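You operate a simulated robot arm through the tools that you are given. There is no shell and no other tool. Be economical: measure what you need, move in short steps, check, and stop when the job is done.

You are at the controls of a simulated robot arm. One attempt, no reset.

JOB
Warm the red pack by the chart till its patch turns orange.
Fine: Its label gives the thickness; tray in, door shut; then switch off.

The check looks at the end state, three seconds after you hand in, the way a careful person would. Anything else that was tipped, shoved, dropped, spilled or broken makes it a failure.

ROBOT AND FRAMES
A 7-joint arm with a two-finger gripper, on a carriage that runs on a rail from [-1742, -2] to [638, 1] (x, y) and turns from -154 to 179 degrees about z. Base frame: it is fixed where the carriage stands at the start and does not move with it; the origin is on the floor, on the carriage's upright axis, x ahead of it, y to its left, z up. Units: mm, degrees, N and s.
Its first joint turns from -149.0 to 149.0 degrees. Places, roughly: floor of the warmer tray [1100, 500, 700]; warmer door [1400, 300, 800]; warmer switch [1000, 500, 1000]; warmer tray [1100, 400, 700]. Payload 2.45 kg.
Tool frame: the origin (TCP) lies between the finger pads and is the grasp point; the fingertips stand 26 mm ahead of it; z points along the fingers, y is the line along which they close. The gripper opens to 96 mm. The gripper's body begins 69 mm behind the TCP.
Orientation is that of the tool frame in the base frame, as a unit quaternion [x, y, z, w]. With the fingers straight down and closing along the base's y, the tool's x points along the base's -x, its y along +y and its z along -z.

CONTROLS
- The arm moves only by the tool nudge_tool. Its argument "plan" is a list of rows, each an object (a shift or turn left out is 0, a gripper value left out holds the last) with "slide": the shift along the tool's x, y, z in mm, a list of three; "rot": the turn, a rotation vector about the tool's x, y, z in degrees, a list of three; "gripper": the closure, from 0 (fully open) to 1 (shut). In form: [{"slide": [x, y, z], "rot": [ax, ay, az], "gripper": gripper}, ...]. A call has 1 to 12 rows; each row shifts and turns the commanded pose from where the row before left it, along the tool's axes as they then stand. A row lasts 0.2 s, in which the tool goes at most 50 mm and 8.6 degrees; a call with a longer step from one row to the next is refused whole, and so is a gripper value outside its range. Where a pose cannot be reached the arm comes as near as it can. A force on the tool above 40 N (or 10 N above the force at the start of the call, whichever is more), or a blocked arm, ends the call early, and 0.2 s more pass. Each finger halts on what it meets, pressing with about 26 N; the grip force reading is that of the motor and also rises with nothing between the fingers. The clock runs only during rows and for 0.2 s after the last one: add rows that do not move to give the fingers time. It gives the time, the measured TCP pose, the force on the tool (base axes), the opening and the grip force at its end, in the units of the frame above (readings bear some noise), with the torque about the TCP (base axes, N m) and any sound that the robot's microphone picked up.
- Cameras (640 x 400 px; columns grow to the right, rows downward): "scene" is now at [40.1, 188.9, 1656.9]; the picture's right is [0.21, -0.98, 0.00], its down [-0.61, -0.13, -0.78] and it looks along [0.76, 0.17, -0.62] (base axes); focal length 278 px, centre (320, 200). "wrist" rides on the gripper at [82, 3, -98] in the tool frame; the picture's right is [-0.04, 1.00, 0.00], its down [-0.73, -0.03, -0.68] and it looks along [-0.68, -0.03, 0.73] (tool axes); focal length 256 px, centre (320, 200).
- capture(camera): a new picture of that camera. No time passes.
- lift_body(by): slides the trunk up (or, below 0, down) by that many mm; the arm and the scene camera ride with it, the base frame stays. It gives what a move gives, with no picture.
- steer(legs): drives the robot by 1 to 6 legs, each [ahead, left, turn to the left] in mm, mm and degrees, along the robot's own axes; the way and the turn of a leg run together, so that a leg with both is an arc; at most 1500 mm and 180 degrees a leg. The arm and the cameras ride along, it lands a little off, and it stops where it bumps. It keeps to its track: a leg is cut to what the track allows. It gives what a move gives.
- turn_head(pan, tilt): turns the head with the scene camera to pan (to the left, within 155 degrees either way) and tilt (down, from -29 to 69), counted from straight ahead of the robot. It gives what a move gives.
- point_at(camera, pixels): for up to 12 pixels [column, row] of the newest picture of that camera ("zoom" is the newest enlarged one), the place [x, y, z] in the base frame of the surface seen there, good to about 2 mm. No time passes.
- enlarge(camera, box): a new picture of the part [left, top, right, bottom] of that camera's present view, enlarged. No time passes.
- job_done(): hands the job in; it is judged then, once.

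Keep the steps short. Do not move on a guess: measure, check each grasp and each placing, and mend mistakes. In all there are 80 turns and 48 pictures (those below and enlarged ones count). Leave the gripper open and the arm clear of the work at the hand-in unless told otherwise, and finish with a single line.

The tools are called after "Emit:" as name(argument=value, ...) on one line, values as JSON. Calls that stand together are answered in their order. nudge_tool: Moves the arm, as the interface text tells. Its arguments: {"type":"object","properties":{"plan":{"type":"array"}},"required":["plan"]} The other tools are called the same way: lift_body (by) slides the trunk up or down; steer (legs) drives the base; turn_head (pan, tilt) turns the head that bears the scene camera; capture (camera) takes a picture; point_at (camera, pixels) gives the place of the surface under pixels of a picture; enlarge (camera, box) takes an enlarged picture of a part of a camera's view; job_done () hands the job in.

At the start:

```text
time_s: 0.0
position: [820.0, 402.1, 1231.3]
tool_rot: [0.0, 1.0, 0.0, -0.001]
ft_force: [0.4, -0.6, -0.4]
ft_torque: [-0.02, -0.02, 0.05]
opening: 95.9
grasp_force: 0.0
trunk travel left (down, up): [-650.0, 60.0]
robot x, y, heading: [3.0, 2.4, 0.0]
head pan, tilt: [12.4, 38.6]
```

scene: 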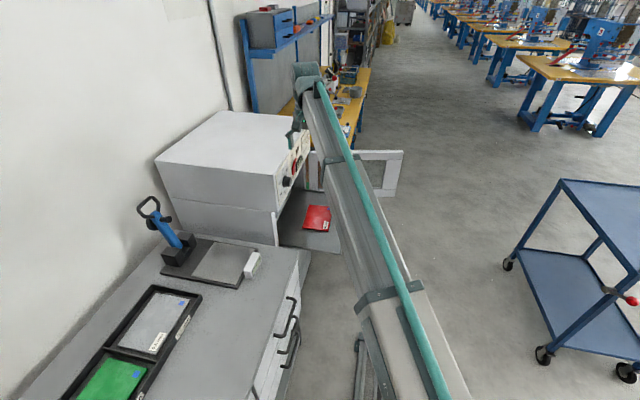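
wrist: 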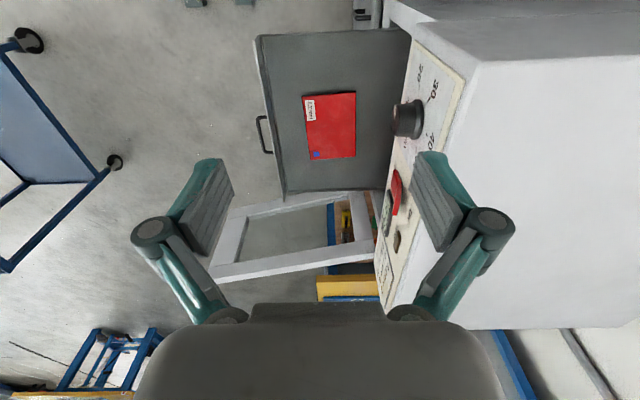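

The red pack lies on the pulled-out tray and the door is open. I'll enlarge the label and the control panel.

Emit:
enlarge(camera="wrist", box=[290, 80, 370, 170])

Emit:
enlarge(camera="wrist", box=[360, 30, 480, 310])

Emit:
enlarge(camera="scene", box=[250, 100, 420, 260])

```text
4.44 times, centred on (330, 125) of wrist
```

zoom: 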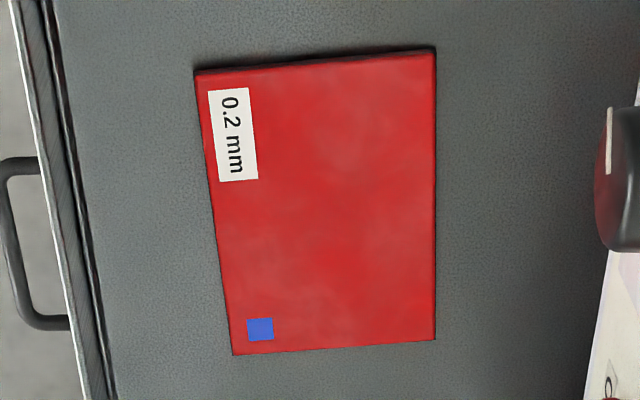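

```text
1.43 times, centred on (420, 170) of wrist
```

zoom: 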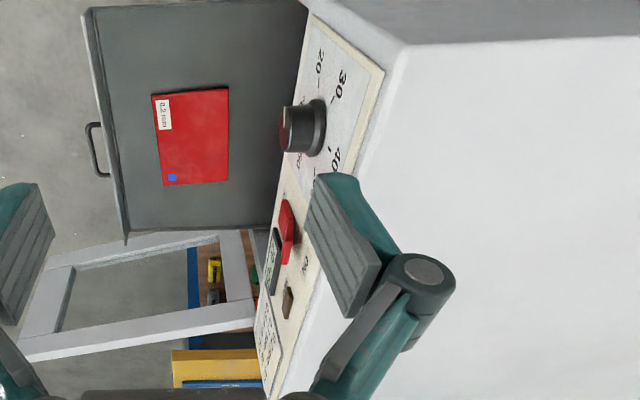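

```text
2.50 times, centred on (335, 180) of scene
```

zoom: 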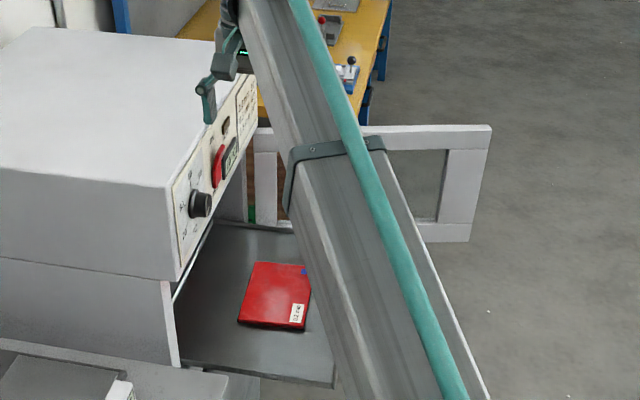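

Label reads 0.2 mm. Now I'll measure the main geometry: tray, pack, warmer panel, door.

Emit:
point_at(camera="scene", pixels=[[273, 176], [313, 130], [220, 112], [157, 163], [278, 212], [318, 218], [337, 252], [281, 244], [402, 152], [385, 195], [288, 182], [300, 152]])

Emit:
point_at(camera="wrist", pixels=[[256, 38], [410, 32], [284, 196], [264, 135], [330, 125], [398, 118], [395, 193], [385, 212], [225, 270], [365, 235], [480, 60], [415, 42]])

```text
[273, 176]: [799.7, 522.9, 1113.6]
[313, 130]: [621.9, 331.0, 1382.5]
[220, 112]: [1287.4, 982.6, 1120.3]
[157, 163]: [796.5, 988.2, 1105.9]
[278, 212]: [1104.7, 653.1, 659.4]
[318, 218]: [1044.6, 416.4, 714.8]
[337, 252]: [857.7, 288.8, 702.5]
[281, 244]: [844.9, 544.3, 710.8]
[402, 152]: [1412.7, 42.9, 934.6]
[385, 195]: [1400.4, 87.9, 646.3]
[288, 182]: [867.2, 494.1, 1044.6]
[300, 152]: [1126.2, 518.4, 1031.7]
```

```text
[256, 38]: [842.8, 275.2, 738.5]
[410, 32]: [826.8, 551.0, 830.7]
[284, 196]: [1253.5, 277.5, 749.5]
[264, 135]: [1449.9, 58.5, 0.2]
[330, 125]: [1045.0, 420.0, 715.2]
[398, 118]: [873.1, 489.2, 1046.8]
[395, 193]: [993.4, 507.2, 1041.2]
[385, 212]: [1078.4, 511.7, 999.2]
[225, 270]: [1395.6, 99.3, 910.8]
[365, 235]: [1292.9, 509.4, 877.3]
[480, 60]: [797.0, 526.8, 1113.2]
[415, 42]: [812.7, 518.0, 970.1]
```

The front of the warmer is at y≈520, facing −y. To read the panel and chart I'll bring the hand right (−y) and then yaw it so the wrist camera looks at the panel.

Emit:
nudge_tool(plan=[{"slide": [0, -45, 0]}, {"slide": [0, -45, 0]}, {"slide": [0, -45, 0]}, {"slide": [0, -45, 0]}, {"slide": [0, -45, 0]}, {"slide": [0, -25, 0]}])

Emit:
nudge_tool(plan=[{"rot": [0, 0, -8.5]}, {"rot": [0, 0, -8.5]}, {"rot": [0, 0, -8.5]}, {"rot": [0, 0, -8.5]}, {"rot": [0, 0, -8.5]}, {"rot": [0, 0, -8.5]}, {"rot": [0, 0, -8.5]}, {"rot": [0, 0, -8.5]}, {"rot": [0, 0, -8.5]}, {"rot": [0, 0, -8.5]}, {"rot": [0, 0, -5]}])

Emit:
steer(legs=[[250, 0, 0]])

Emit:
capture(camera="wrist")

```text
time_s: 1.4
position: [819.3, 152.2, 1229.3]
tool_rot: [0.0, 1.0, 0.0, -0.001]
ft_force: [-0.2, 0.8, -0.5]
ft_torque: [-0.02, 0.01, 0.02]
opening: 96.2
grasp_force: 0.1
trunk travel left (down, up): [-650.0, 60.0]
robot x, y, heading: [-0.1, 3.4, 0.2]
head pan, tilt: [12.4, 38.6]
```

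```text
time_s: 3.8
position: [819.8, 151.8, 1229.4]
tool_rot: [0.708, -0.706, 0.0, 0.0]
ft_force: [-1.0, -0.8, -0.1]
ft_torque: [-0.01, -0.01, 0.01]
opening: 96.0
grasp_force: 0.0
trunk travel left (down, up): [-650.0, 60.0]
robot x, y, heading: [-1.0, -3.2, -0.1]
head pan, tilt: [12.4, 38.6]
```

```text
time_s: 5.6
position: [1074.5, 150.0, 1228.9]
tool_rot: [-0.707, 0.707, 0.0, 0.001]
ft_force: [0.6, 0.4, 0.6]
ft_torque: [-0.01, 0.02, -0.01]
opening: 96.1
grasp_force: 0.1
trunk travel left (down, up): [-650.0, 60.0]
robot x, y, heading: [256.0, 1.5, -0.1]
head pan, tilt: [12.4, 38.6]
```

```text
42 pictures are left
```

wrist: 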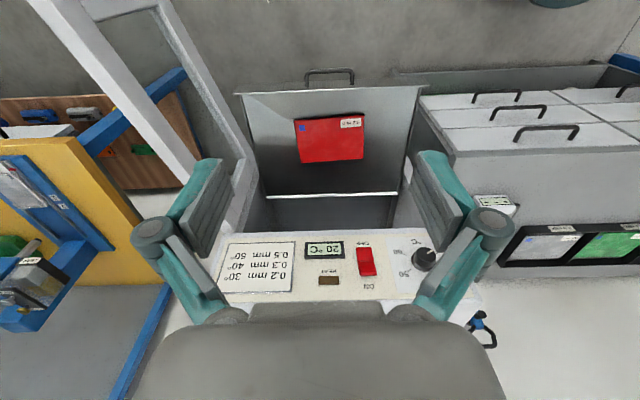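

The panel is visible (upside down). Enlarge it to read the chart, display, switch and knob.

Emit:
enlarge(camera="wrist", box=[200, 225, 460, 315])

Emit:
point_at(camera="zoom", pixels=[[410, 215], [410, 190], [410, 240], [552, 200], [550, 170], [480, 300], [318, 238], [300, 160], [540, 185], [570, 190]])

Emit:
point_at(camera="wrist", pixels=[[330, 70], [308, 72], [353, 72], [240, 93], [422, 87], [330, 84], [330, 88], [330, 140], [270, 193], [398, 193], [245, 170], [90, 45]])

```text
2.46 times, centred on (330, 270) of wrist
```

zoom: 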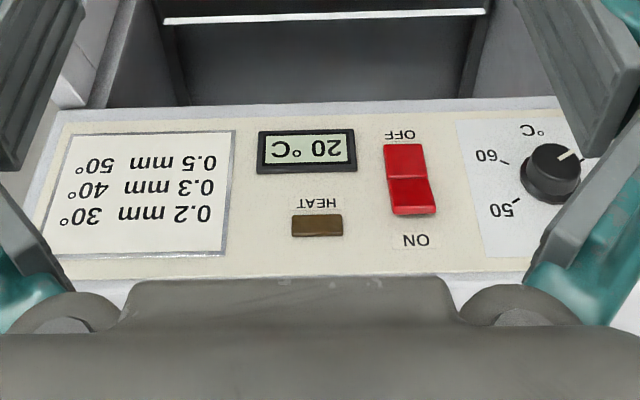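

```text
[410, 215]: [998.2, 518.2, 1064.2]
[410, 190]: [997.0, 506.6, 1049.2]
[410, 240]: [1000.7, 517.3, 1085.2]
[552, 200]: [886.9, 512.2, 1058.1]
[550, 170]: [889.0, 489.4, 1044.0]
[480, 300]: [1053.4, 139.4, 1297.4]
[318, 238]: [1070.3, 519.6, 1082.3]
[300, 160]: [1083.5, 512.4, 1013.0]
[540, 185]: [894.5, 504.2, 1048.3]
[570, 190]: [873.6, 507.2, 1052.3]
```

```text
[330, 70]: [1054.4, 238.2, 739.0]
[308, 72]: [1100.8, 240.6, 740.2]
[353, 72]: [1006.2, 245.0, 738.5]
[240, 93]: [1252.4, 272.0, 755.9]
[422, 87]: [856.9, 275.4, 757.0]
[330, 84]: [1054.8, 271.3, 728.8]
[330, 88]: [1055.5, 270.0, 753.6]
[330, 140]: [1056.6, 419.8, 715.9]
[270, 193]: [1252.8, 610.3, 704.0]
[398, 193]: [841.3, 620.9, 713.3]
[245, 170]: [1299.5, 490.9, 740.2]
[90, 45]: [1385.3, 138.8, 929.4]
```

The chart says 0.2 mm → 30°; the display shows 20 °C and the switch is OFF (bottom) with ON at the top. To read the dial fully I'll slide the hand to x≈890 and look.

Emit:
nudge_tool(plan=[{"slide": [0, 46, 0]}, {"slide": [0, 46, 0]}, {"slide": [0, 46, 0]}, {"slide": [0, 46, 0]}])

Emit:
enlarge(camera="wrist", box=[250, 220, 410, 320])

Emit:
point_at(camera="zoom", pixels=[[320, 140], [320, 170], [320, 110], [290, 140], [350, 140]])

```text
time_s: 6.6
position: [891.9, 153.2, 1220.8]
tool_rot: [-0.707, 0.708, -0.003, 0.003]
ft_force: [-0.2, 0.8, 0.2]
ft_torque: [0.03, -0.01, 0.01]
opening: 95.9
grasp_force: 0.0
out of reach, approached as far as the arm can: row 4
trunk travel left (down, up): [-650.0, 60.0]
robot x, y, heading: [253.5, 1.3, -0.1]
head pan, tilt: [12.4, 38.6]
```

```text
4.00 times, centred on (330, 270) of wrist
```

zoom: 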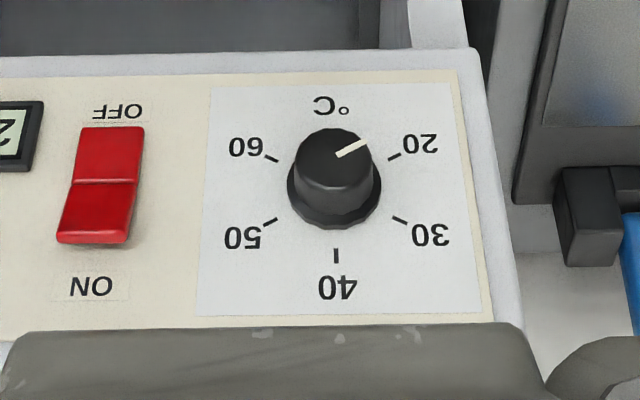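

```text
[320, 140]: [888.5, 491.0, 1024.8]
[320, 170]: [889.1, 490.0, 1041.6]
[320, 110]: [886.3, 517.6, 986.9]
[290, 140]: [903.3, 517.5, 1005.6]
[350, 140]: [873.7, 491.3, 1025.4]
```

Dial pointer is at 20 (lower left); 30 is upper left, 60° clockwise. I'll measure the tick marks to get the exact knob axis.

Emit:
point_at(camera="zoom", pixels=[[393, 157], [271, 158], [400, 219], [270, 221], [335, 256], [350, 151], [365, 143], [340, 155], [105, 155], [100, 182], [95, 215], [100, 238]])

```text
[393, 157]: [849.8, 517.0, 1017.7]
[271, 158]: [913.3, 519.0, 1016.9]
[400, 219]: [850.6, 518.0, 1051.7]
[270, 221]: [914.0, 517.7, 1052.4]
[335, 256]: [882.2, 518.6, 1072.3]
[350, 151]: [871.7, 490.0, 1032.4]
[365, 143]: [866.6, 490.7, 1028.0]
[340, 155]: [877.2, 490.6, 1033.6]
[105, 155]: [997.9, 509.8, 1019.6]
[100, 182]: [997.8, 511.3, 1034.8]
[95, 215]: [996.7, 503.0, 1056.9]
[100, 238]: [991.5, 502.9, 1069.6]
```

Knob axis is (882, –, 1035), face at y 490; the rocker is at x 998. Now I'll lower the hand a little and tilt it so the fingers point at the panel (+y).

Emit:
nudge_tool(plan=[{"slide": [0, -30, 30]}, {"slide": [0, -30, 30]}, {"rot": [0, -8.5, 0]}, {"rot": [0, -8.5, 0]}, {"rot": [0, -8.5, 0]}, {"rot": [0, -8.5, 0]}, {"rot": [0, -8.5, 0]}])

Emit:
nudge_tool(plan=[{"rot": [0, -8.5, 0]}, {"rot": [0, -8.5, 0]}, {"rot": [0, -8.5, 0]}, {"rot": [0, -8.5, 0]}, {"rot": [0, -8.5, 0]}, {"rot": [0, -5, 0]}])

```text
time_s: 8.2
position: [953.1, 152.7, 1162.4]
tool_rot: [-0.659, 0.659, 0.256, 0.257]
ft_force: [0.7, -0.6, 0.8]
ft_torque: [0.0, -0.02, 0.0]
opening: 96.0
grasp_force: 0.1
trunk travel left (down, up): [-650.0, 60.0]
robot x, y, heading: [251.2, -1.2, -0.1]
head pan, tilt: [12.4, 38.6]
```

```text
time_s: 9.6
position: [953.9, 151.5, 1162.4]
tool_rot: [-0.499, 0.5, 0.5, 0.501]
ft_force: [-0.4, 0.1, 0.0]
ft_torque: [0.03, -0.03, 0.02]
opening: 96.2
grasp_force: 0.0
trunk travel left (down, up): [-650.0, 60.0]
robot x, y, heading: [252.5, 1.2, 0.3]
head pan, tilt: [12.4, 38.6]
```

The tool now points straight at +y. I'll check the bench geometry beside the warmer before approaching, using the scene camera.

Emit:
turn_head(pan=40, tilt=40)

Emit:
capture(camera="scene")

```text
time_s: 10.6
position: [953.8, 151.6, 1162.6]
tool_rot: [-0.5, 0.5, 0.5, 0.5]
ft_force: [0.3, -0.7, 0.0]
ft_torque: [0.01, 0.02, 0.0]
opening: 96.4
grasp_force: 0.1
trunk travel left (down, up): [-650.0, 60.0]
robot x, y, heading: [251.0, -1.3, -0.2]
head pan, tilt: [40.0, 40.0]
```

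```text
39 pictures are left
```

scene: 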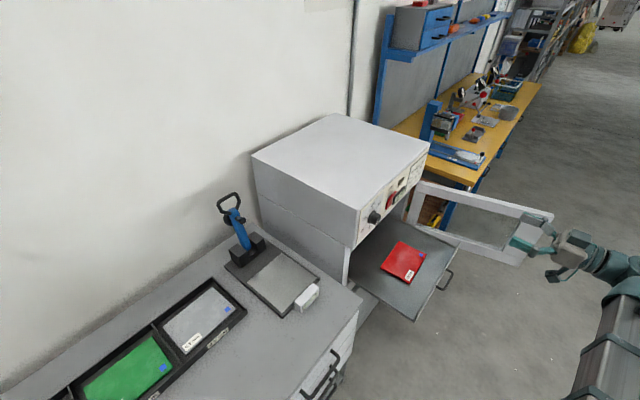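

Emit:
point_at(camera="scene", pixels=[[352, 300], [308, 297], [333, 360], [300, 385], [548, 225], [552, 213], [520, 262], [415, 185], [410, 220], [448, 278], [440, 290], [360, 215]])

```text
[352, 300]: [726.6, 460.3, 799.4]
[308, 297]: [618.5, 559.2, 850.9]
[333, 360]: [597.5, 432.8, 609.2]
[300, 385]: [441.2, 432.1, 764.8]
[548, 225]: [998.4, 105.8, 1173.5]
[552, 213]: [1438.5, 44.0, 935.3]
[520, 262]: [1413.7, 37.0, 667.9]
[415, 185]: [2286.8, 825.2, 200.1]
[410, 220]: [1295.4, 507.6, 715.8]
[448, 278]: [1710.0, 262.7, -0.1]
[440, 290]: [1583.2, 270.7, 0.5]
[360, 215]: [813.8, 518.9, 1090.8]
```

Bench top is z≈800, well below. Move to in front of the knob (x 882, z 1035, y≈380), then pre-roll −30°.

Emit:
nudge_tool(plan=[{"slide": [32, 18, 30]}, {"slide": [32, 18, 30]}, {"slide": [32, 18, 30]}, {"slide": [31.5, 18, 30]}, {"slide": [0, 0, 45]}, {"slide": [0, 0, 45]}, {"slide": [0, 0, 20]}, {"rot": [0, 0, -7.5]}, {"rot": [0, 0, -7.5]}, {"rot": [0, 0, -7.5]}, {"rot": [0, 0, -7.5]}])

Emit:
capture(camera="wrist")

```text
time_s: 13.0
position: [882.5, 382.3, 1034.7]
tool_rot: [-0.612, 0.354, 0.352, 0.613]
ft_force: [-0.6, 1.5, 0.1]
ft_torque: [0.0, 0.0, 0.01]
opening: 96.1
grasp_force: 0.1
trunk travel left (down, up): [-650.0, 60.0]
robot x, y, heading: [254.1, 3.9, -0.1]
head pan, tilt: [40.0, 40.0]
```

```text
38 pictures are left
```

wrist: 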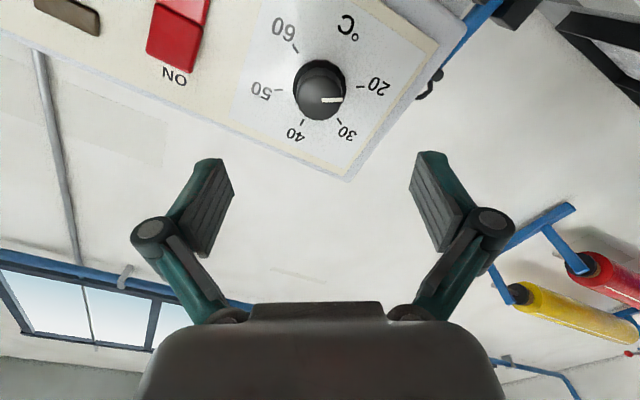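

The knob is centred between the fingers. Advance 100 mm to straddle it, then close.

Emit:
nudge_tool(plan=[{"slide": [0, 0, 40]}, {"slide": [0, 0, 35]}, {"slide": [0, 0, 15]}, {"slide": [0, 0, 10]}, {"gripper": 1}, {"gripper": 1}, {"gripper": 1}])

```text
time_s: 14.6
position: [882.8, 481.7, 1035.8]
tool_rot: [-0.611, 0.355, 0.353, 0.613]
ft_force: [2.4, 0.8, 2.9]
ft_torque: [0.02, -0.01, -0.48]
opening: 47.5
grasp_force: 45.3
trunk travel left (down, up): [-650.0, 60.0]
robot x, y, heading: [252.3, -3.9, -0.0]
head pan, tilt: [40.0, 40.0]
```

Gripped (47.5 mm, the skirt). Turn +60° about the tool axis (clockwise seen from the front).

Emit:
nudge_tool(plan=[{"rot": [0, 0, 7.5]}, {"rot": [0, 0, 7.5]}, {"rot": [0, 0, 7.5]}, {"rot": [0, 0, 7.5]}, {"rot": [0, 0, 7.5]}, {"rot": [0, 0, 7.5]}, {"rot": [0, 0, 7.5]}, {"rot": [0, 0, 7.5]}, {}])

Emit:
capture(camera="wrist")

```text
time_s: 16.6
position: [881.1, 482.7, 1036.7]
tool_rot: [-0.352, 0.613, 0.613, 0.354]
ft_force: [15.2, 10.1, 18.4]
ft_torque: [0.12, -0.05, -0.06]
opening: 47.3
grasp_force: 44.8
trunk travel left (down, up): [-650.0, 60.0]
robot x, y, heading: [254.7, 2.6, -0.3]
head pan, tilt: [40.0, 40.0]
```

```text
37 pictures are left
```

wrist: 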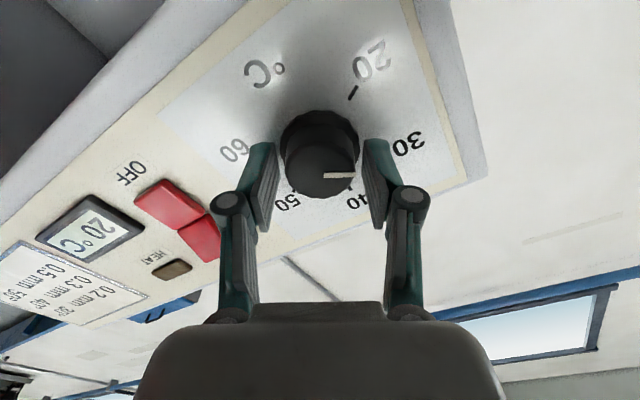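

The pointer turned with the hand. Release, back off and check.

Emit:
nudge_tool(plan=[{"gripper": 0}, {"gripper": 0}, {"gripper": 0}, {"slide": [0, 0, -40]}, {"slide": [0, 0, -40]}, {"slide": [0, 0, -20]}, {"rot": [0, 0, -7.5]}, {"rot": [0, 0, -7.5]}, {"rot": [0, 0, -7.5]}, {"rot": [0, 0, -7.5]}])

Emit:
enlarge(camera="wrist", box=[160, 0, 480, 200])

```text
time_s: 18.8
position: [882.1, 381.3, 1033.5]
tool_rot: [-0.5, 0.5, 0.499, 0.501]
ft_force: [0.0, 0.0, 1.0]
ft_torque: [-0.01, -0.02, 0.01]
opening: 96.0
grasp_force: 0.0
trunk travel left (down, up): [-650.0, 60.0]
robot x, y, heading: [251.7, 0.7, 0.1]
head pan, tilt: [40.0, 40.0]
```

```text
2.00 times, centred on (320, 100) of wrist
```

zoom: 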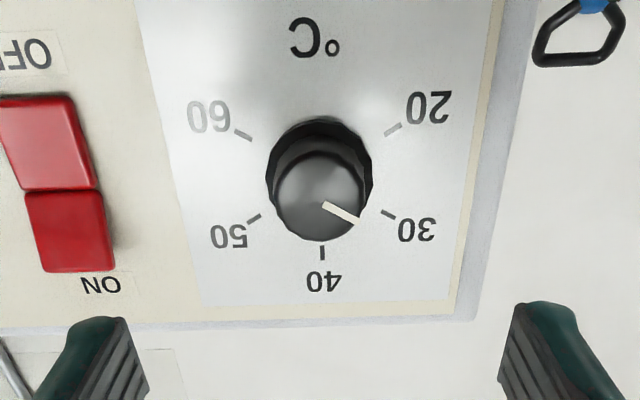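

Pointer looks at 30. I'll verify by measuring pointer ends in 3D.

Emit:
point_at(camera="zoom", pixels=[[326, 205], [340, 212], [354, 219], [384, 211], [394, 217], [320, 180]])

```text
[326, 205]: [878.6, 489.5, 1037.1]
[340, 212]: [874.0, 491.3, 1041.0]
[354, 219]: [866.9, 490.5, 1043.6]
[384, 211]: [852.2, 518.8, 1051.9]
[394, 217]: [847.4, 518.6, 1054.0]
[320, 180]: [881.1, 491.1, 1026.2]
```

Pointer angle 29.7° – exactly on 30. Next the tray: retract the hand, close the fingers, move to x≈1054, then lower.

Emit:
nudge_tool(plan=[{"slide": [0, 0, -46]}, {"slide": [0, 0, -46]}, {"slide": [0, 0, -46]}, {"slide": [0, 0, -46]}, {"slide": [0, 0, -46], "gripper": 1}, {"slide": [0, -43, 0]}, {"slide": [0, -43, 0]}, {"slide": [0, -43, 0]}, {"slide": [0, -43, 0]}])

Emit:
lift_body(by=-250)

Emit:
capture(camera="scene")

```text
time_s: 20.8
position: [1054.4, 151.4, 1035.2]
tool_rot: [-0.5, 0.5, 0.499, 0.501]
ft_force: [0.3, -0.5, -0.1]
ft_torque: [0.0, -0.02, 0.01]
opening: 0.0
grasp_force: 25.8
trunk travel left (down, up): [-650.0, 60.0]
robot x, y, heading: [250.2, -0.7, 0.0]
head pan, tilt: [40.0, 40.0]
```

```text
time_s: 23.3
position: [1052.7, 151.8, 784.4]
tool_rot: [-0.5, 0.5, 0.5, 0.5]
ft_force: [0.1, -0.7, -0.2]
ft_torque: [0.01, 0.0, -0.03]
opening: 0.1
grasp_force: 26.2
trunk travel left (down, up): [-400.0, 310.0]
robot x, y, heading: [254.0, -3.1, -0.2]
head pan, tilt: [40.0, 40.0]
```

```text
35 pictures are left
```

scene: 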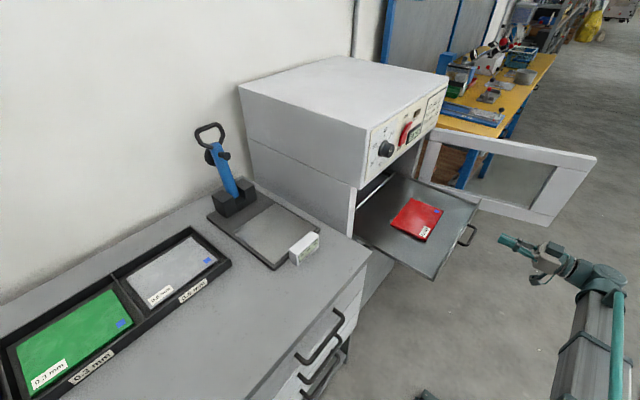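

Arm is clear. I'll re-measure the tray's handle and front from here.

Emit:
point_at(camera="scene", pixels=[[473, 235], [474, 228], [462, 245], [457, 232], [437, 276], [478, 201], [425, 236], [350, 210], [365, 245]])

```text
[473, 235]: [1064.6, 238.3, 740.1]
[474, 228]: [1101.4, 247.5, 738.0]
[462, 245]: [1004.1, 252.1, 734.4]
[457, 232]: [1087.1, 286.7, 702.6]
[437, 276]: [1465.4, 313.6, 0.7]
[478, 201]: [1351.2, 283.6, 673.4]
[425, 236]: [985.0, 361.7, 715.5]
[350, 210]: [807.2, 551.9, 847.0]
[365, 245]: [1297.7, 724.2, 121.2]
```

Lower to z 740, come up to the handle bar (y 238), and begin pushing slowly.

Emit:
nudge_tool(plan=[{"slide": [22, 0, 0]}, {"slide": [22, 0, 0]}, {"slide": [0, 0, 30]}, {"slide": [0, 0, 20]}, {"slide": [0, 0, 10]}, {"slide": [0, 0, 10]}, {"slide": [0, 0, 15]}, {"slide": [0, 0, 15]}, {"slide": [0, 0, 15]}, {"slide": [0, 0, 15]}, {"slide": [0, 0, 15]}])

Emit:
capture(camera="scene")

```text
time_s: 25.7
position: [1054.3, 295.8, 741.1]
tool_rot: [-0.5, 0.501, 0.5, 0.5]
ft_force: [-0.6, 0.4, 0.0]
ft_torque: [-0.01, -0.02, 0.01]
opening: 0.0
grasp_force: 28.1
trunk travel left (down, up): [-400.0, 310.0]
robot x, y, heading: [254.3, -3.2, -0.2]
head pan, tilt: [40.0, 40.0]
```

```text
34 pictures are left
```

scene: 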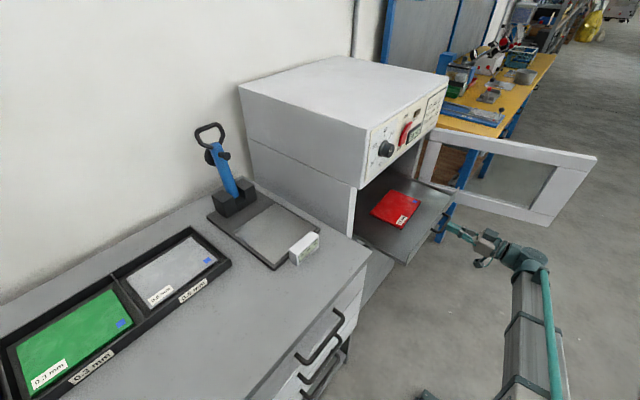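

The tray slides in smoothly, and the pack rides with it. Keep pushing.

Emit:
nudge_tool(plan=[{"slide": [0, 0, 15]}, {"slide": [0, 0, 15]}, {"slide": [0, 0, 15]}, {"slide": [0, 0, 15]}, {"slide": [0, 0, 15]}, {"slide": [0, 0, 15]}, {"slide": [0, 0, 15]}, {"slide": [0, 0, 15]}, {"slide": [0, 0, 15]}, {"slide": [0, 0, 15]}])

Emit:
capture(camera="scene")

```text
time_s: 27.9
position: [1053.3, 447.5, 741.4]
tool_rot: [-0.5, 0.5, 0.5, 0.5]
ft_force: [-0.5, 0.4, -0.2]
ft_torque: [0.0, -0.02, 0.01]
opening: 0.0
grasp_force: 28.0
trunk travel left (down, up): [-400.0, 310.0]
robot x, y, heading: [253.4, -1.0, -0.1]
head pan, tilt: [40.0, 40.0]
```

```text
33 pictures are left
```

scene: 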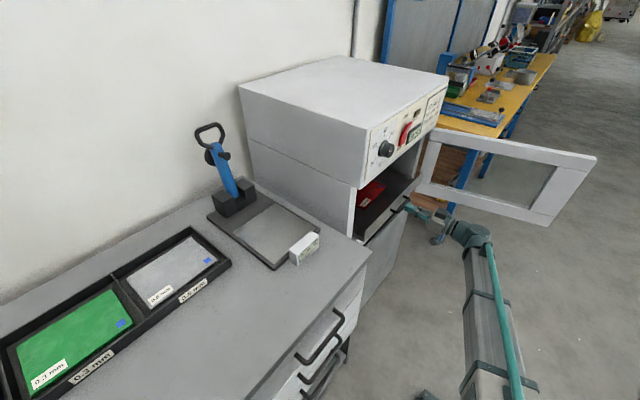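

Tray front is nearly flush. Continue in 10 mm steps until it seats.

Emit:
nudge_tool(plan=[{"slide": [0, 0, 10]}, {"slide": [0, 0, 10]}, {"slide": [0, 0, 10]}, {"slide": [0, 0, 10]}, {"slide": [0, 0, 10]}, {"slide": [0, 0, 10]}, {"slide": [0, 0, 10]}, {"slide": [0, 0, 10]}])

Emit:
capture(camera="scene")

```text
time_s: 29.7
position: [1054.3, 525.9, 739.9]
tool_rot: [-0.5, 0.501, 0.499, 0.5]
ft_force: [-0.3, -0.6, -0.4]
ft_torque: [-0.01, 0.01, -0.03]
opening: 0.1
grasp_force: 28.0
trunk travel left (down, up): [-400.0, 310.0]
robot x, y, heading: [252.4, -0.7, -0.3]
head pan, tilt: [40.0, 40.0]
```

```text
32 pictures are left
```

scene: 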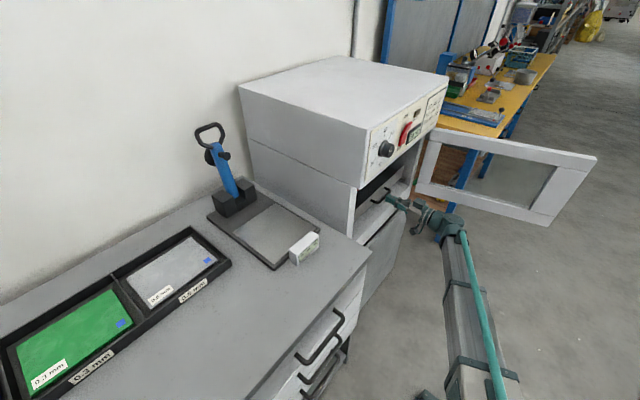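

No stop felt yet. Continue in small steps, watching the force.

Emit:
nudge_tool(plan=[{"slide": [0, 0, 6]}, {"slide": [0, 0, 6]}, {"slide": [0, 0, 6]}, {"slide": [0, 0, 6]}, {"slide": [0, 0, 6]}, {"slide": [0, 0, 6]}])

Emit:
enlarge(camera="scene", box=[330, 120, 490, 260])

```text
time_s: 30.4
position: [1053.1, 530.9, 740.3]
tool_rot: [-0.499, 0.502, 0.498, 0.501]
ft_force: [-3.0, -6.4, 0.0]
ft_torque: [-0.03, 0.03, 0.07]
opening: 5.9
grasp_force: 28.8
trunk travel left (down, up): [-400.0, 310.0]
robot x, y, heading: [251.9, -0.7, -0.4]
head pan, tilt: [40.0, 40.0]
stopped in row 3: the force on the tool passed its limit at 46 N (the readings are from after the stop); the commanded pose is now the measured one
```

```text
2.86 times, centred on (410, 190) of scene
```

zoom: 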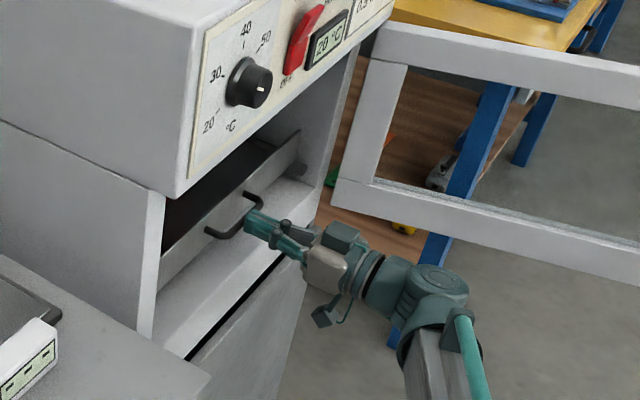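

The tray hit its stop (46 N). Back the hand straight out and check the tray stays.

Emit:
nudge_tool(plan=[{"slide": [0, 0, -10]}, {"slide": [0, 0, -20]}, {"slide": [0, 0, -45]}, {"slide": [0, 0, -45]}, {"slide": [0, 0, -45]}, {"slide": [0, 0, -45]}, {"slide": [0, 0, -45]}, {"slide": [0, 0, -45]}, {"slide": [0, 0, -45]}, {"slide": [0, 0, -30]}])

Emit:
enlarge(camera="scene", box=[340, 100, 610, 270])

Emit:
point_at(camera="zoom", pixels=[[157, 248], [175, 213], [182, 198], [600, 130], [595, 150], [565, 190], [510, 290], [200, 235], [450, 250], [225, 90], [475, 85], [115, 330]])

```text
time_s: 32.6
position: [1053.6, 156.8, 738.7]
tool_rot: [-0.5, 0.502, 0.498, 0.5]
ft_force: [0.9, -0.4, 0.2]
ft_torque: [0.0, 0.02, -0.01]
opening: 0.1
grasp_force: 28.3
trunk travel left (down, up): [-400.0, 310.0]
robot x, y, heading: [253.8, 2.1, -0.1]
head pan, tilt: [40.0, 40.0]
```

```text
2.35 times, centred on (475, 185) of scene
```

zoom: 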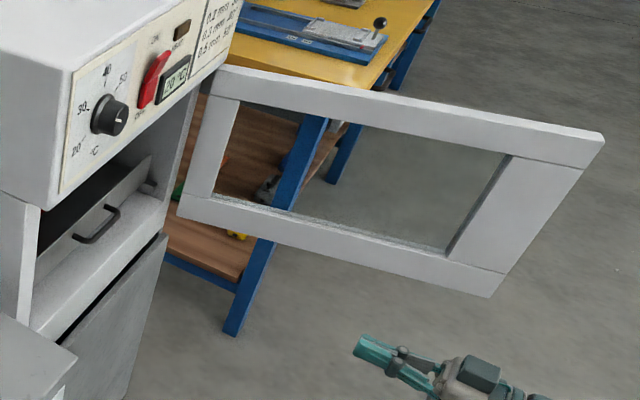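

```text
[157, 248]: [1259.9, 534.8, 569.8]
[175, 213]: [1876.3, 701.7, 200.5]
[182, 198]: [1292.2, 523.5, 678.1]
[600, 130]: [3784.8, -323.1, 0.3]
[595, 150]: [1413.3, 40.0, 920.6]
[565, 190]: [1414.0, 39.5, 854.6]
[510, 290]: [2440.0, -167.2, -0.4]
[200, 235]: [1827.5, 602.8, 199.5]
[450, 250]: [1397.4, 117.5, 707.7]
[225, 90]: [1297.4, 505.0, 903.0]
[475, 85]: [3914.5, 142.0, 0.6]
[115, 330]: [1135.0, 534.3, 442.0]
```

Tray is home and stayed there. Door's inner face runs from hinge (1297, 505) to free edge (1413, 40), about 25 mm thick, z 640–935. I'll push it shut from outside at its free stile. First retract to y≈−80, raise to z≈790, and look right to check the cart.

Emit:
nudge_tool(plan=[{"slide": [-25, 0, -47]}, {"slide": [-25, 0, -47]}, {"slide": [0, 0, -47]}, {"slide": [0, 0, -47]}, {"slide": [0, 0, -47]}])

Emit:
turn_head(pan=-10, tilt=35)

Emit:
capture(camera="scene")

```text
refused: row 1 steps farther than a row can; nothing moved
```

```text
time_s: 33.8
position: [1052.6, 156.8, 739.3]
tool_rot: [-0.499, 0.503, 0.497, 0.501]
ft_force: [0.2, 1.2, 0.2]
ft_torque: [0.02, 0.0, 0.0]
opening: 0.0
grasp_force: 28.5
trunk travel left (down, up): [-400.0, 310.0]
robot x, y, heading: [254.4, 0.1, -0.3]
head pan, tilt: [-10.0, 35.0]
```

```text
29 pictures are left
```

scene: 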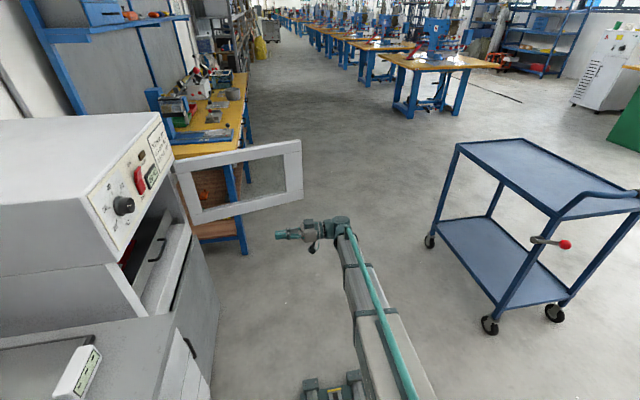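

That step was slightly too long; I'll shorten it. Measure the cart and the yellow bench too.

Emit:
point_at(camera="scene", pixels=[[458, 147], [558, 212], [537, 240], [430, 240], [490, 325], [247, 140], [247, 250], [178, 160], [232, 130]])

Emit:
nudge_tool(plan=[{"slide": [-10, 0, -47]}, {"slide": [-10, 0, -47]}, {"slide": [-10, 0, -47]}, {"slide": [-10, 0, -47]}, {"slide": [-10, 0, -47]}])

```text
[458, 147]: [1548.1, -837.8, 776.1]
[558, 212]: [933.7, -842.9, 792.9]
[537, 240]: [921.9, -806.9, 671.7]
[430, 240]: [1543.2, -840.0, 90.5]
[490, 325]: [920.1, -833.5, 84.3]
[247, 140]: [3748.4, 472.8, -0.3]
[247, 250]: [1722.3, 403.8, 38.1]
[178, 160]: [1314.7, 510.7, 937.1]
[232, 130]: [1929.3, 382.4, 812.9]
```

```text
time_s: 35.0
position: [1053.1, -75.9, 789.0]
tool_rot: [-0.5, 0.502, 0.498, 0.5]
ft_force: [0.0, -0.2, 0.3]
ft_torque: [0.02, 0.03, -0.01]
opening: 0.2
grasp_force: 28.6
trunk travel left (down, up): [-400.0, 310.0]
robot x, y, heading: [255.3, -1.5, -0.1]
head pan, tilt: [-10.0, 35.0]
```

Plenty of room. Roll the gripper −90° (slim side toward the door), then drive 370 mm ahead.

Emit:
nudge_tool(plan=[{"rot": [0, 0, -8.5]}, {"rot": [0, 0, -8.5]}, {"rot": [0, 0, -8.5]}, {"rot": [0, 0, -8.5]}, {"rot": [0, 0, -8.5]}, {"rot": [0, 0, -8.5]}, {"rot": [0, 0, -8.5]}, {"rot": [0, 0, -8.5]}, {"rot": [0, 0, -8.5]}, {"rot": [0, 0, -8.5]}, {"rot": [0, 0, -5]}])

Emit:
steer(legs=[[370, 0, 0]])

Emit:
capture(camera="wrist")

```text
time_s: 37.4
position: [1052.4, -78.0, 804.1]
tool_rot: [0.702, -0.09, -0.087, -0.701]
ft_force: [0.3, 0.0, 0.4]
ft_torque: [-0.01, -0.01, 0.03]
opening: 0.1
grasp_force: 29.1
out of reach, approached as far as the arm can: row 9, 10, 11
trunk travel left (down, up): [-400.0, 310.0]
robot x, y, heading: [253.4, 2.3, -0.2]
head pan, tilt: [-10.0, 35.0]
```

```text
time_s: 39.7
position: [1414.0, -75.9, 803.6]
tool_rot: [0.702, -0.089, -0.087, -0.701]
ft_force: [0.3, 0.0, 0.1]
ft_torque: [-0.01, 0.01, 0.0]
opening: 0.0
grasp_force: 28.1
trunk travel left (down, up): [-400.0, 310.0]
robot x, y, heading: [613.5, 2.2, -0.1]
head pan, tilt: [-10.0, 35.0]
```

```text
28 pictures are left
```

wrist: 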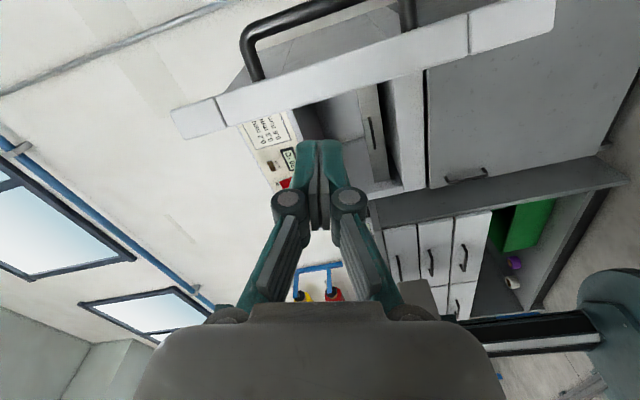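

Roll stopped at about −75°, which is enough. I see a black handle on the door's outer side; measure it.

Emit:
point_at(camera="wrist", pixels=[[190, 122], [340, 85], [490, 35], [250, 35], [255, 70], [320, 12], [408, 10], [405, 28], [180, 108], [540, 10]])

```text
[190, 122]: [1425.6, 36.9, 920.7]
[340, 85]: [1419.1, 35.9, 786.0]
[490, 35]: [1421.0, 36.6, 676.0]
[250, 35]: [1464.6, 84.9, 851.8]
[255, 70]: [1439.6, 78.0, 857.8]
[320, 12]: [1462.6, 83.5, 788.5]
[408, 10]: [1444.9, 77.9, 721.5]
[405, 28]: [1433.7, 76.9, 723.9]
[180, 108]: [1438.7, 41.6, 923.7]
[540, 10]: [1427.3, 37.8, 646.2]
```

The handle spans z 722–858, so I'll push above it at z≈895. First unroll 14° to have an exact commanded pose.

Emit:
nudge_tool(plan=[{"rot": [0, 0, 8]}, {"rot": [0, 0, 8]}])

```text
time_s: 40.3
position: [1413.2, -77.0, 804.1]
tool_rot: [0.682, -0.189, -0.186, -0.682]
ft_force: [-0.2, -0.2, 0.7]
ft_torque: [-0.02, -0.02, 0.03]
opening: 0.0
grasp_force: 28.5
trunk travel left (down, up): [-400.0, 310.0]
robot x, y, heading: [613.6, 2.2, -0.4]
head pan, tilt: [-10.0, 35.0]
```

Orientation is now exact. Roll back 14°, raise by trunk 91 mm to z≈895, and move +x 60 to be outside the door.

Emit:
nudge_tool(plan=[{"rot": [0, 0, -7]}, {"rot": [0, 0, -7]}, {"slide": [28.8, -8.5, 0]}, {"slide": [28.8, -8.5, 0]}])

Emit:
lift_body(by=91)

```text
time_s: 41.3
position: [1474.5, -78.1, 804.8]
tool_rot: [0.701, -0.101, -0.099, -0.699]
ft_force: [0.4, 0.1, 1.3]
ft_torque: [-0.01, -0.04, -0.03]
opening: 0.0
grasp_force: 28.5
trunk travel left (down, up): [-400.0, 310.0]
robot x, y, heading: [612.9, -2.9, -0.2]
head pan, tilt: [-10.0, 35.0]
```

```text
time_s: 42.6
position: [1474.1, -76.5, 894.9]
tool_rot: [0.701, -0.102, -0.099, -0.699]
ft_force: [-0.6, 0.2, 0.1]
ft_torque: [-0.02, 0.01, -0.02]
opening: 0.0
grasp_force: 29.0
trunk travel left (down, up): [-491.0, 219.0]
robot x, y, heading: [613.8, 1.5, -0.5]
head pan, tilt: [-10.0, 35.0]
```

Now +y 136 alongside the door's outer face, then start pushing −x.

Emit:
nudge_tool(plan=[{"slide": [0, 0, 46]}, {"slide": [0, 0, 46]}, {"slide": [0, 0, 44]}, {"slide": [-19.2, 5.7, 0]}, {"slide": [-19.2, 5.7, 0]}, {"slide": [-19.2, 5.7, 0]}, {"slide": [-19.2, 5.7, 0]}])

Emit:
capture(camera="scene")

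```text
time_s: 44.2
position: [1394.4, 57.3, 895.7]
tool_rot: [0.7, -0.102, -0.099, -0.699]
ft_force: [0.6, -5.1, 1.7]
ft_torque: [-0.12, 0.07, 0.08]
opening: 0.0
grasp_force: 28.6
trunk travel left (down, up): [-491.0, 219.0]
robot x, y, heading: [612.6, -0.8, -0.0]
head pan, tilt: [-10.0, 35.0]
```

```text
27 pictures are left
```

scene: 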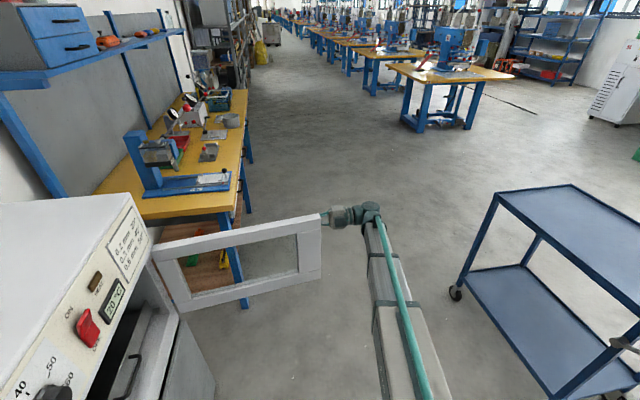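

The door follows. Continue −x about 170 mm.

Emit:
nudge_tool(plan=[{"slide": [-19.2, 5.7, -2]}, {"slide": [-19.2, 5.7, -2]}, {"slide": [-19.2, 5.7, -2]}, {"slide": [-19.2, 5.7, -2]}, {"slide": [-19.2, 5.7, 0]}, {"slide": [-19.2, 5.7, 0]}, {"slide": [-19.2, 5.7, 2]}, {"slide": [-19.2, 5.7, 4]}, {"slide": [-19.2, 5.7, 5]}])

Emit:
capture(camera="scene")

```text
time_s: 46.2
position: [1214.4, 62.4, 897.1]
tool_rot: [0.7, -0.104, -0.102, -0.699]
ft_force: [-0.6, 0.9, -0.3]
ft_torque: [0.02, -0.01, -0.01]
opening: 0.0
grasp_force: 28.6
trunk travel left (down, up): [-491.0, 219.0]
robot x, y, heading: [616.2, 0.2, -0.2]
head pan, tilt: [-10.0, 35.0]
```

```text
26 pictures are left
```

scene: 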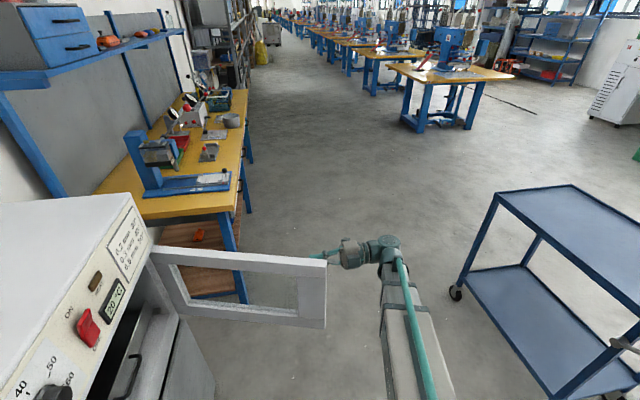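

Door is about 75° from closed. The base is too near for the rest, so slide the hand off toward −y, drive back 300 mm, and re-approach.

Emit:
nudge_tool(plan=[{"slide": [19.2, -5.7, 0]}, {"slide": [0, 0, -47]}, {"slide": [0, 0, -47]}, {"slide": [0, 0, -46]}])

Emit:
steer(legs=[[-300, 0, 0]])

Emit:
nudge_tool(plan=[{"slide": [43, -12.8, 0]}, {"slide": [43, -12.8, 0]}, {"slide": [43, -12.8, 0]}, {"slide": [43, -12.8, 0]}, {"slide": [43, -12.8, 0]}, {"slide": [43, -12.8, 0]}])

Emit:
capture(camera="scene")

```text
time_s: 47.2
position: [1240.1, -63.9, 895.4]
tool_rot: [0.7, -0.106, -0.097, -0.699]
ft_force: [-0.4, 0.1, -0.5]
ft_torque: [0.01, 0.0, 0.0]
opening: 0.0
grasp_force: 28.8
out of reach, approached as far as the arm can: row 4
trunk travel left (down, up): [-491.0, 219.0]
robot x, y, heading: [614.7, 0.7, -0.2]
head pan, tilt: [-10.0, 35.0]
```

```text
time_s: 49.2
position: [936.2, -64.4, 897.0]
tool_rot: [0.7, -0.107, -0.097, -0.699]
ft_force: [0.2, 0.3, -0.8]
ft_torque: [0.0, 0.0, 0.01]
opening: 0.0
grasp_force: 28.2
trunk travel left (down, up): [-491.0, 219.0]
robot x, y, heading: [310.6, -0.4, 0.1]
head pan, tilt: [-10.0, 35.0]
```

```text
time_s: 50.6
position: [1206.0, -67.8, 899.1]
tool_rot: [0.701, -0.106, -0.097, -0.699]
ft_force: [0.5, -0.2, -1.1]
ft_torque: [0.03, -0.01, -0.04]
opening: 0.0
grasp_force: 28.2
trunk travel left (down, up): [-491.0, 219.0]
robot x, y, heading: [309.6, 0.9, 0.1]
head pan, tilt: [-10.0, 35.0]
```

```text
25 pictures are left
```

scene: 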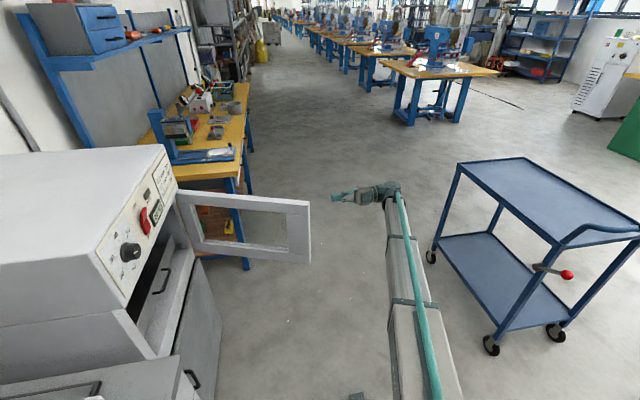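

Measure the door's present position.

Emit:
point_at(camera="scene", pixels=[[309, 202], [308, 255], [292, 204], [285, 255], [180, 195], [300, 230], [345, 195]])

```text
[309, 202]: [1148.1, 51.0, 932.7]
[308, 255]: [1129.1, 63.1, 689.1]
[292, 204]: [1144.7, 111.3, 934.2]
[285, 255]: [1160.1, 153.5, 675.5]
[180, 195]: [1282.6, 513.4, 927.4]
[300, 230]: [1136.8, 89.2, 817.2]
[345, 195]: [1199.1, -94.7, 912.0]
```

Door outer face is now ~71° from closed, edge at (1150, 50). Enter beside it (y→50) and push along the arc.

Emit:
nudge_tool(plan=[{"slide": [0, 0, 40]}, {"slide": [0, 0, 40]}, {"slide": [0, 0, 38]}, {"slide": [-19.8, 5.9, 11]}, {"slide": [-19.8, 5.9, 11]}, {"slide": [-19.8, 5.9, 11]}, {"slide": [-19.8, 5.9, 11]}, {"slide": [-19.8, 5.9, 11]}, {"slide": [-17.5, 5.2, 14]}, {"slide": [-17.5, 5.2, 14]}])

Emit:
capture(camera="scene")

```text
time_s: 52.8
position: [1069.1, 134.3, 893.3]
tool_rot: [0.7, -0.106, -0.097, -0.7]
ft_force: [-0.8, -0.6, -0.4]
ft_torque: [0.01, 0.02, -0.03]
opening: 0.2
grasp_force: 28.8
trunk travel left (down, up): [-491.0, 219.0]
robot x, y, heading: [309.8, 0.9, -0.1]
head pan, tilt: [-10.0, 35.0]
```

```text
24 pictures are left
```

scene: 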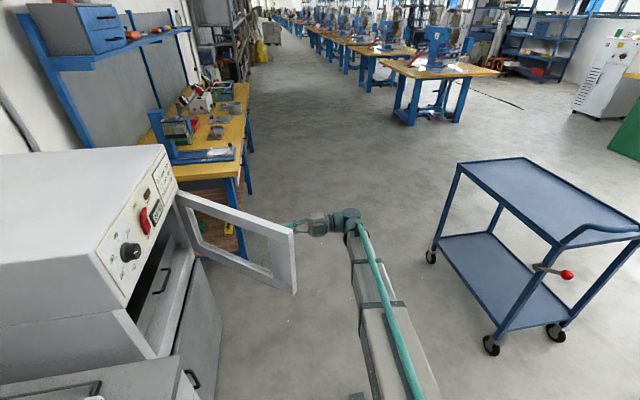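

Good contact. Continue along the arc.

Emit:
nudge_tool(plan=[{"slide": [-17.5, 5.2, 14]}, {"slide": [-17.5, 5.2, 14]}, {"slide": [-17.5, 5.2, 14]}, {"slide": [-13.4, 4, 18]}, {"slide": [-13.4, 4, 18]}, {"slide": [-13.4, 4, 18]}, {"slide": [-13.4, 4, 18]}, {"slide": [-13.4, 4, 18]}])

Emit:
capture(camera="scene")

```text
time_s: 54.6
position: [945.0, 266.7, 892.9]
tool_rot: [0.7, -0.108, -0.097, -0.699]
ft_force: [0.3, 0.3, -0.6]
ft_torque: [-0.03, 0.01, -0.03]
opening: 0.0
grasp_force: 28.6
trunk travel left (down, up): [-491.0, 219.0]
robot x, y, heading: [311.6, -1.4, 0.1]
head pan, tilt: [-10.0, 35.0]
```

```text
23 pictures are left
```

scene: 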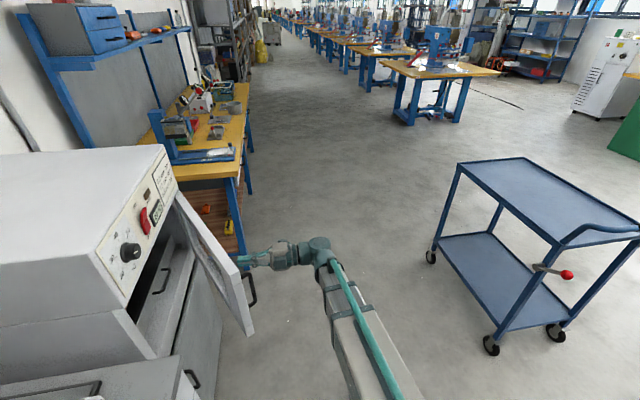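

About 30° left. Continue.

Emit:
nudge_tool(plan=[{"slide": [-8.4, 2.5, 21]}, {"slide": [-8.4, 2.5, 21]}, {"slide": [-8.4, 2.5, 21]}, {"slide": [-8.4, 2.5, 21]}, {"slide": [-8.4, 2.5, 21]}, {"slide": [-2.5, 0.7, 18]}, {"slide": [-2.5, 0.7, 18]}, {"slide": [-2.5, 0.7, 18]}, {"slide": [-2, 0.6, 15]}])

Emit:
capture(camera="scene")

```text
time_s: 56.6
position: [894.9, 442.0, 895.3]
tool_rot: [0.701, -0.109, -0.099, -0.697]
ft_force: [-0.1, 0.4, 0.1]
ft_torque: [0.0, 0.03, 0.01]
opening: 0.1
grasp_force: 28.3
trunk travel left (down, up): [-491.0, 219.0]
robot x, y, heading: [308.8, -3.1, -0.3]
head pan, tilt: [-10.0, 35.0]
```

```text
22 pictures are left
```

scene: 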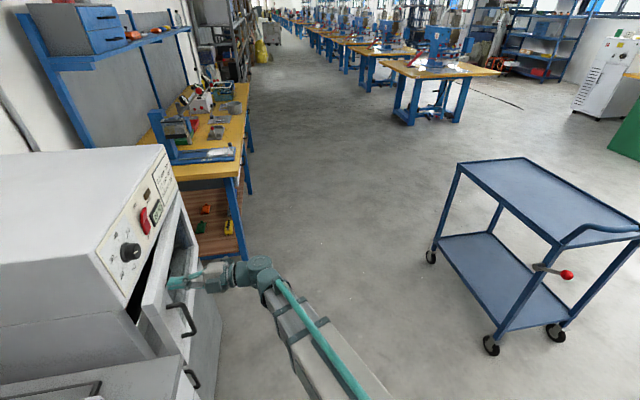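

Almost shut. Push straight +y gently until it seats.

Emit:
nudge_tool(plan=[{"slide": [0, 0, 10]}, {"slide": [0, 0, 10]}, {"slide": [0, 0, 8]}, {"slide": [0, 0, 8]}, {"slide": [0, 0, 6]}, {"slide": [0, 0, 6]}, {"slide": [0, 0, 6]}, {"slide": [0, 0, 6]}])

Emit:
capture(camera="scene")

```text
time_s: 58.5
position: [894.9, 496.4, 895.1]
tool_rot: [0.702, -0.108, -0.098, -0.697]
ft_force: [-1.3, -11.7, 1.2]
ft_torque: [0.1, 0.02, 0.18]
opening: 6.0
grasp_force: 28.5
trunk travel left (down, up): [-491.0, 219.0]
robot x, y, heading: [310.1, 0.2, -0.4]
head pan, tilt: [-10.0, 35.0]
stopped in row 8: the force on the tool passed its limit at 44 N (the readings are from after the stop); the commanded pose is now the measured one
```

```text
21 pictures are left
```

scene: 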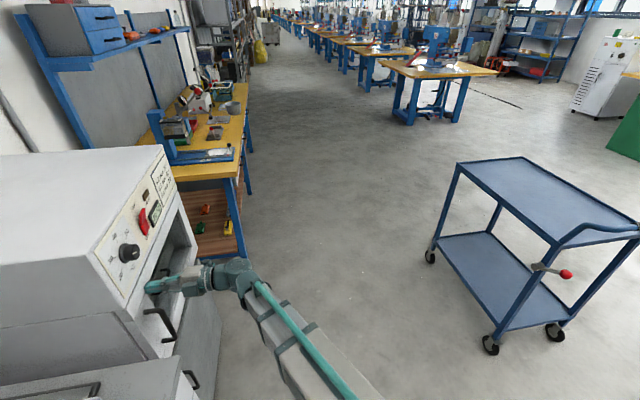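

Door seated (44 N at tip y≈522). Retract, raise 162 mm to the rocker's height and check the door and panel.

Emit:
nudge_tool(plan=[{"slide": [0, 0, -20]}, {"slide": [0, 0, -45]}, {"slide": [0, 0, -45]}, {"slide": [0, 0, -45]}, {"slide": [0, 0, -45]}])

Emit:
lift_body(by=162)

Emit:
turn_head(pan=35, tilt=38)

Emit:
enlarge(camera="scene", box=[200, 60, 520, 260])

```text
time_s: 59.7
position: [894.6, 300.4, 896.9]
tool_rot: [0.703, -0.109, -0.098, -0.696]
ft_force: [0.6, 0.3, 0.6]
ft_torque: [0.0, 0.0, 0.01]
opening: 0.1
grasp_force: 28.5
trunk travel left (down, up): [-491.0, 219.0]
robot x, y, heading: [310.5, -0.4, -0.4]
head pan, tilt: [-10.0, 35.0]
```

```text
time_s: 61.5
position: [895.0, 301.8, 1058.2]
tool_rot: [0.703, -0.109, -0.098, -0.696]
ft_force: [-1.0, 0.5, 0.2]
ft_torque: [0.0, 0.01, 0.04]
opening: 0.0
grasp_force: 28.4
trunk travel left (down, up): [-653.0, 57.0]
robot x, y, heading: [312.8, 1.6, -0.1]
head pan, tilt: [-10.0, 35.0]
```

```text
time_s: 62.6
position: [893.7, 302.2, 1058.5]
tool_rot: [0.703, -0.109, -0.098, -0.696]
ft_force: [0.6, 0.2, 0.1]
ft_torque: [-0.01, 0.0, 0.0]
opening: 0.2
grasp_force: 28.5
trunk travel left (down, up): [-653.0, 57.0]
robot x, y, heading: [313.2, 0.9, -0.3]
head pan, tilt: [35.0, 38.0]
```

```text
2.00 times, centred on (360, 160) of scene
```

zoom: 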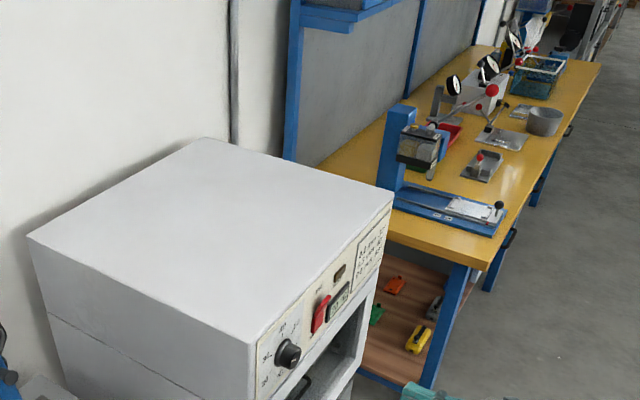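

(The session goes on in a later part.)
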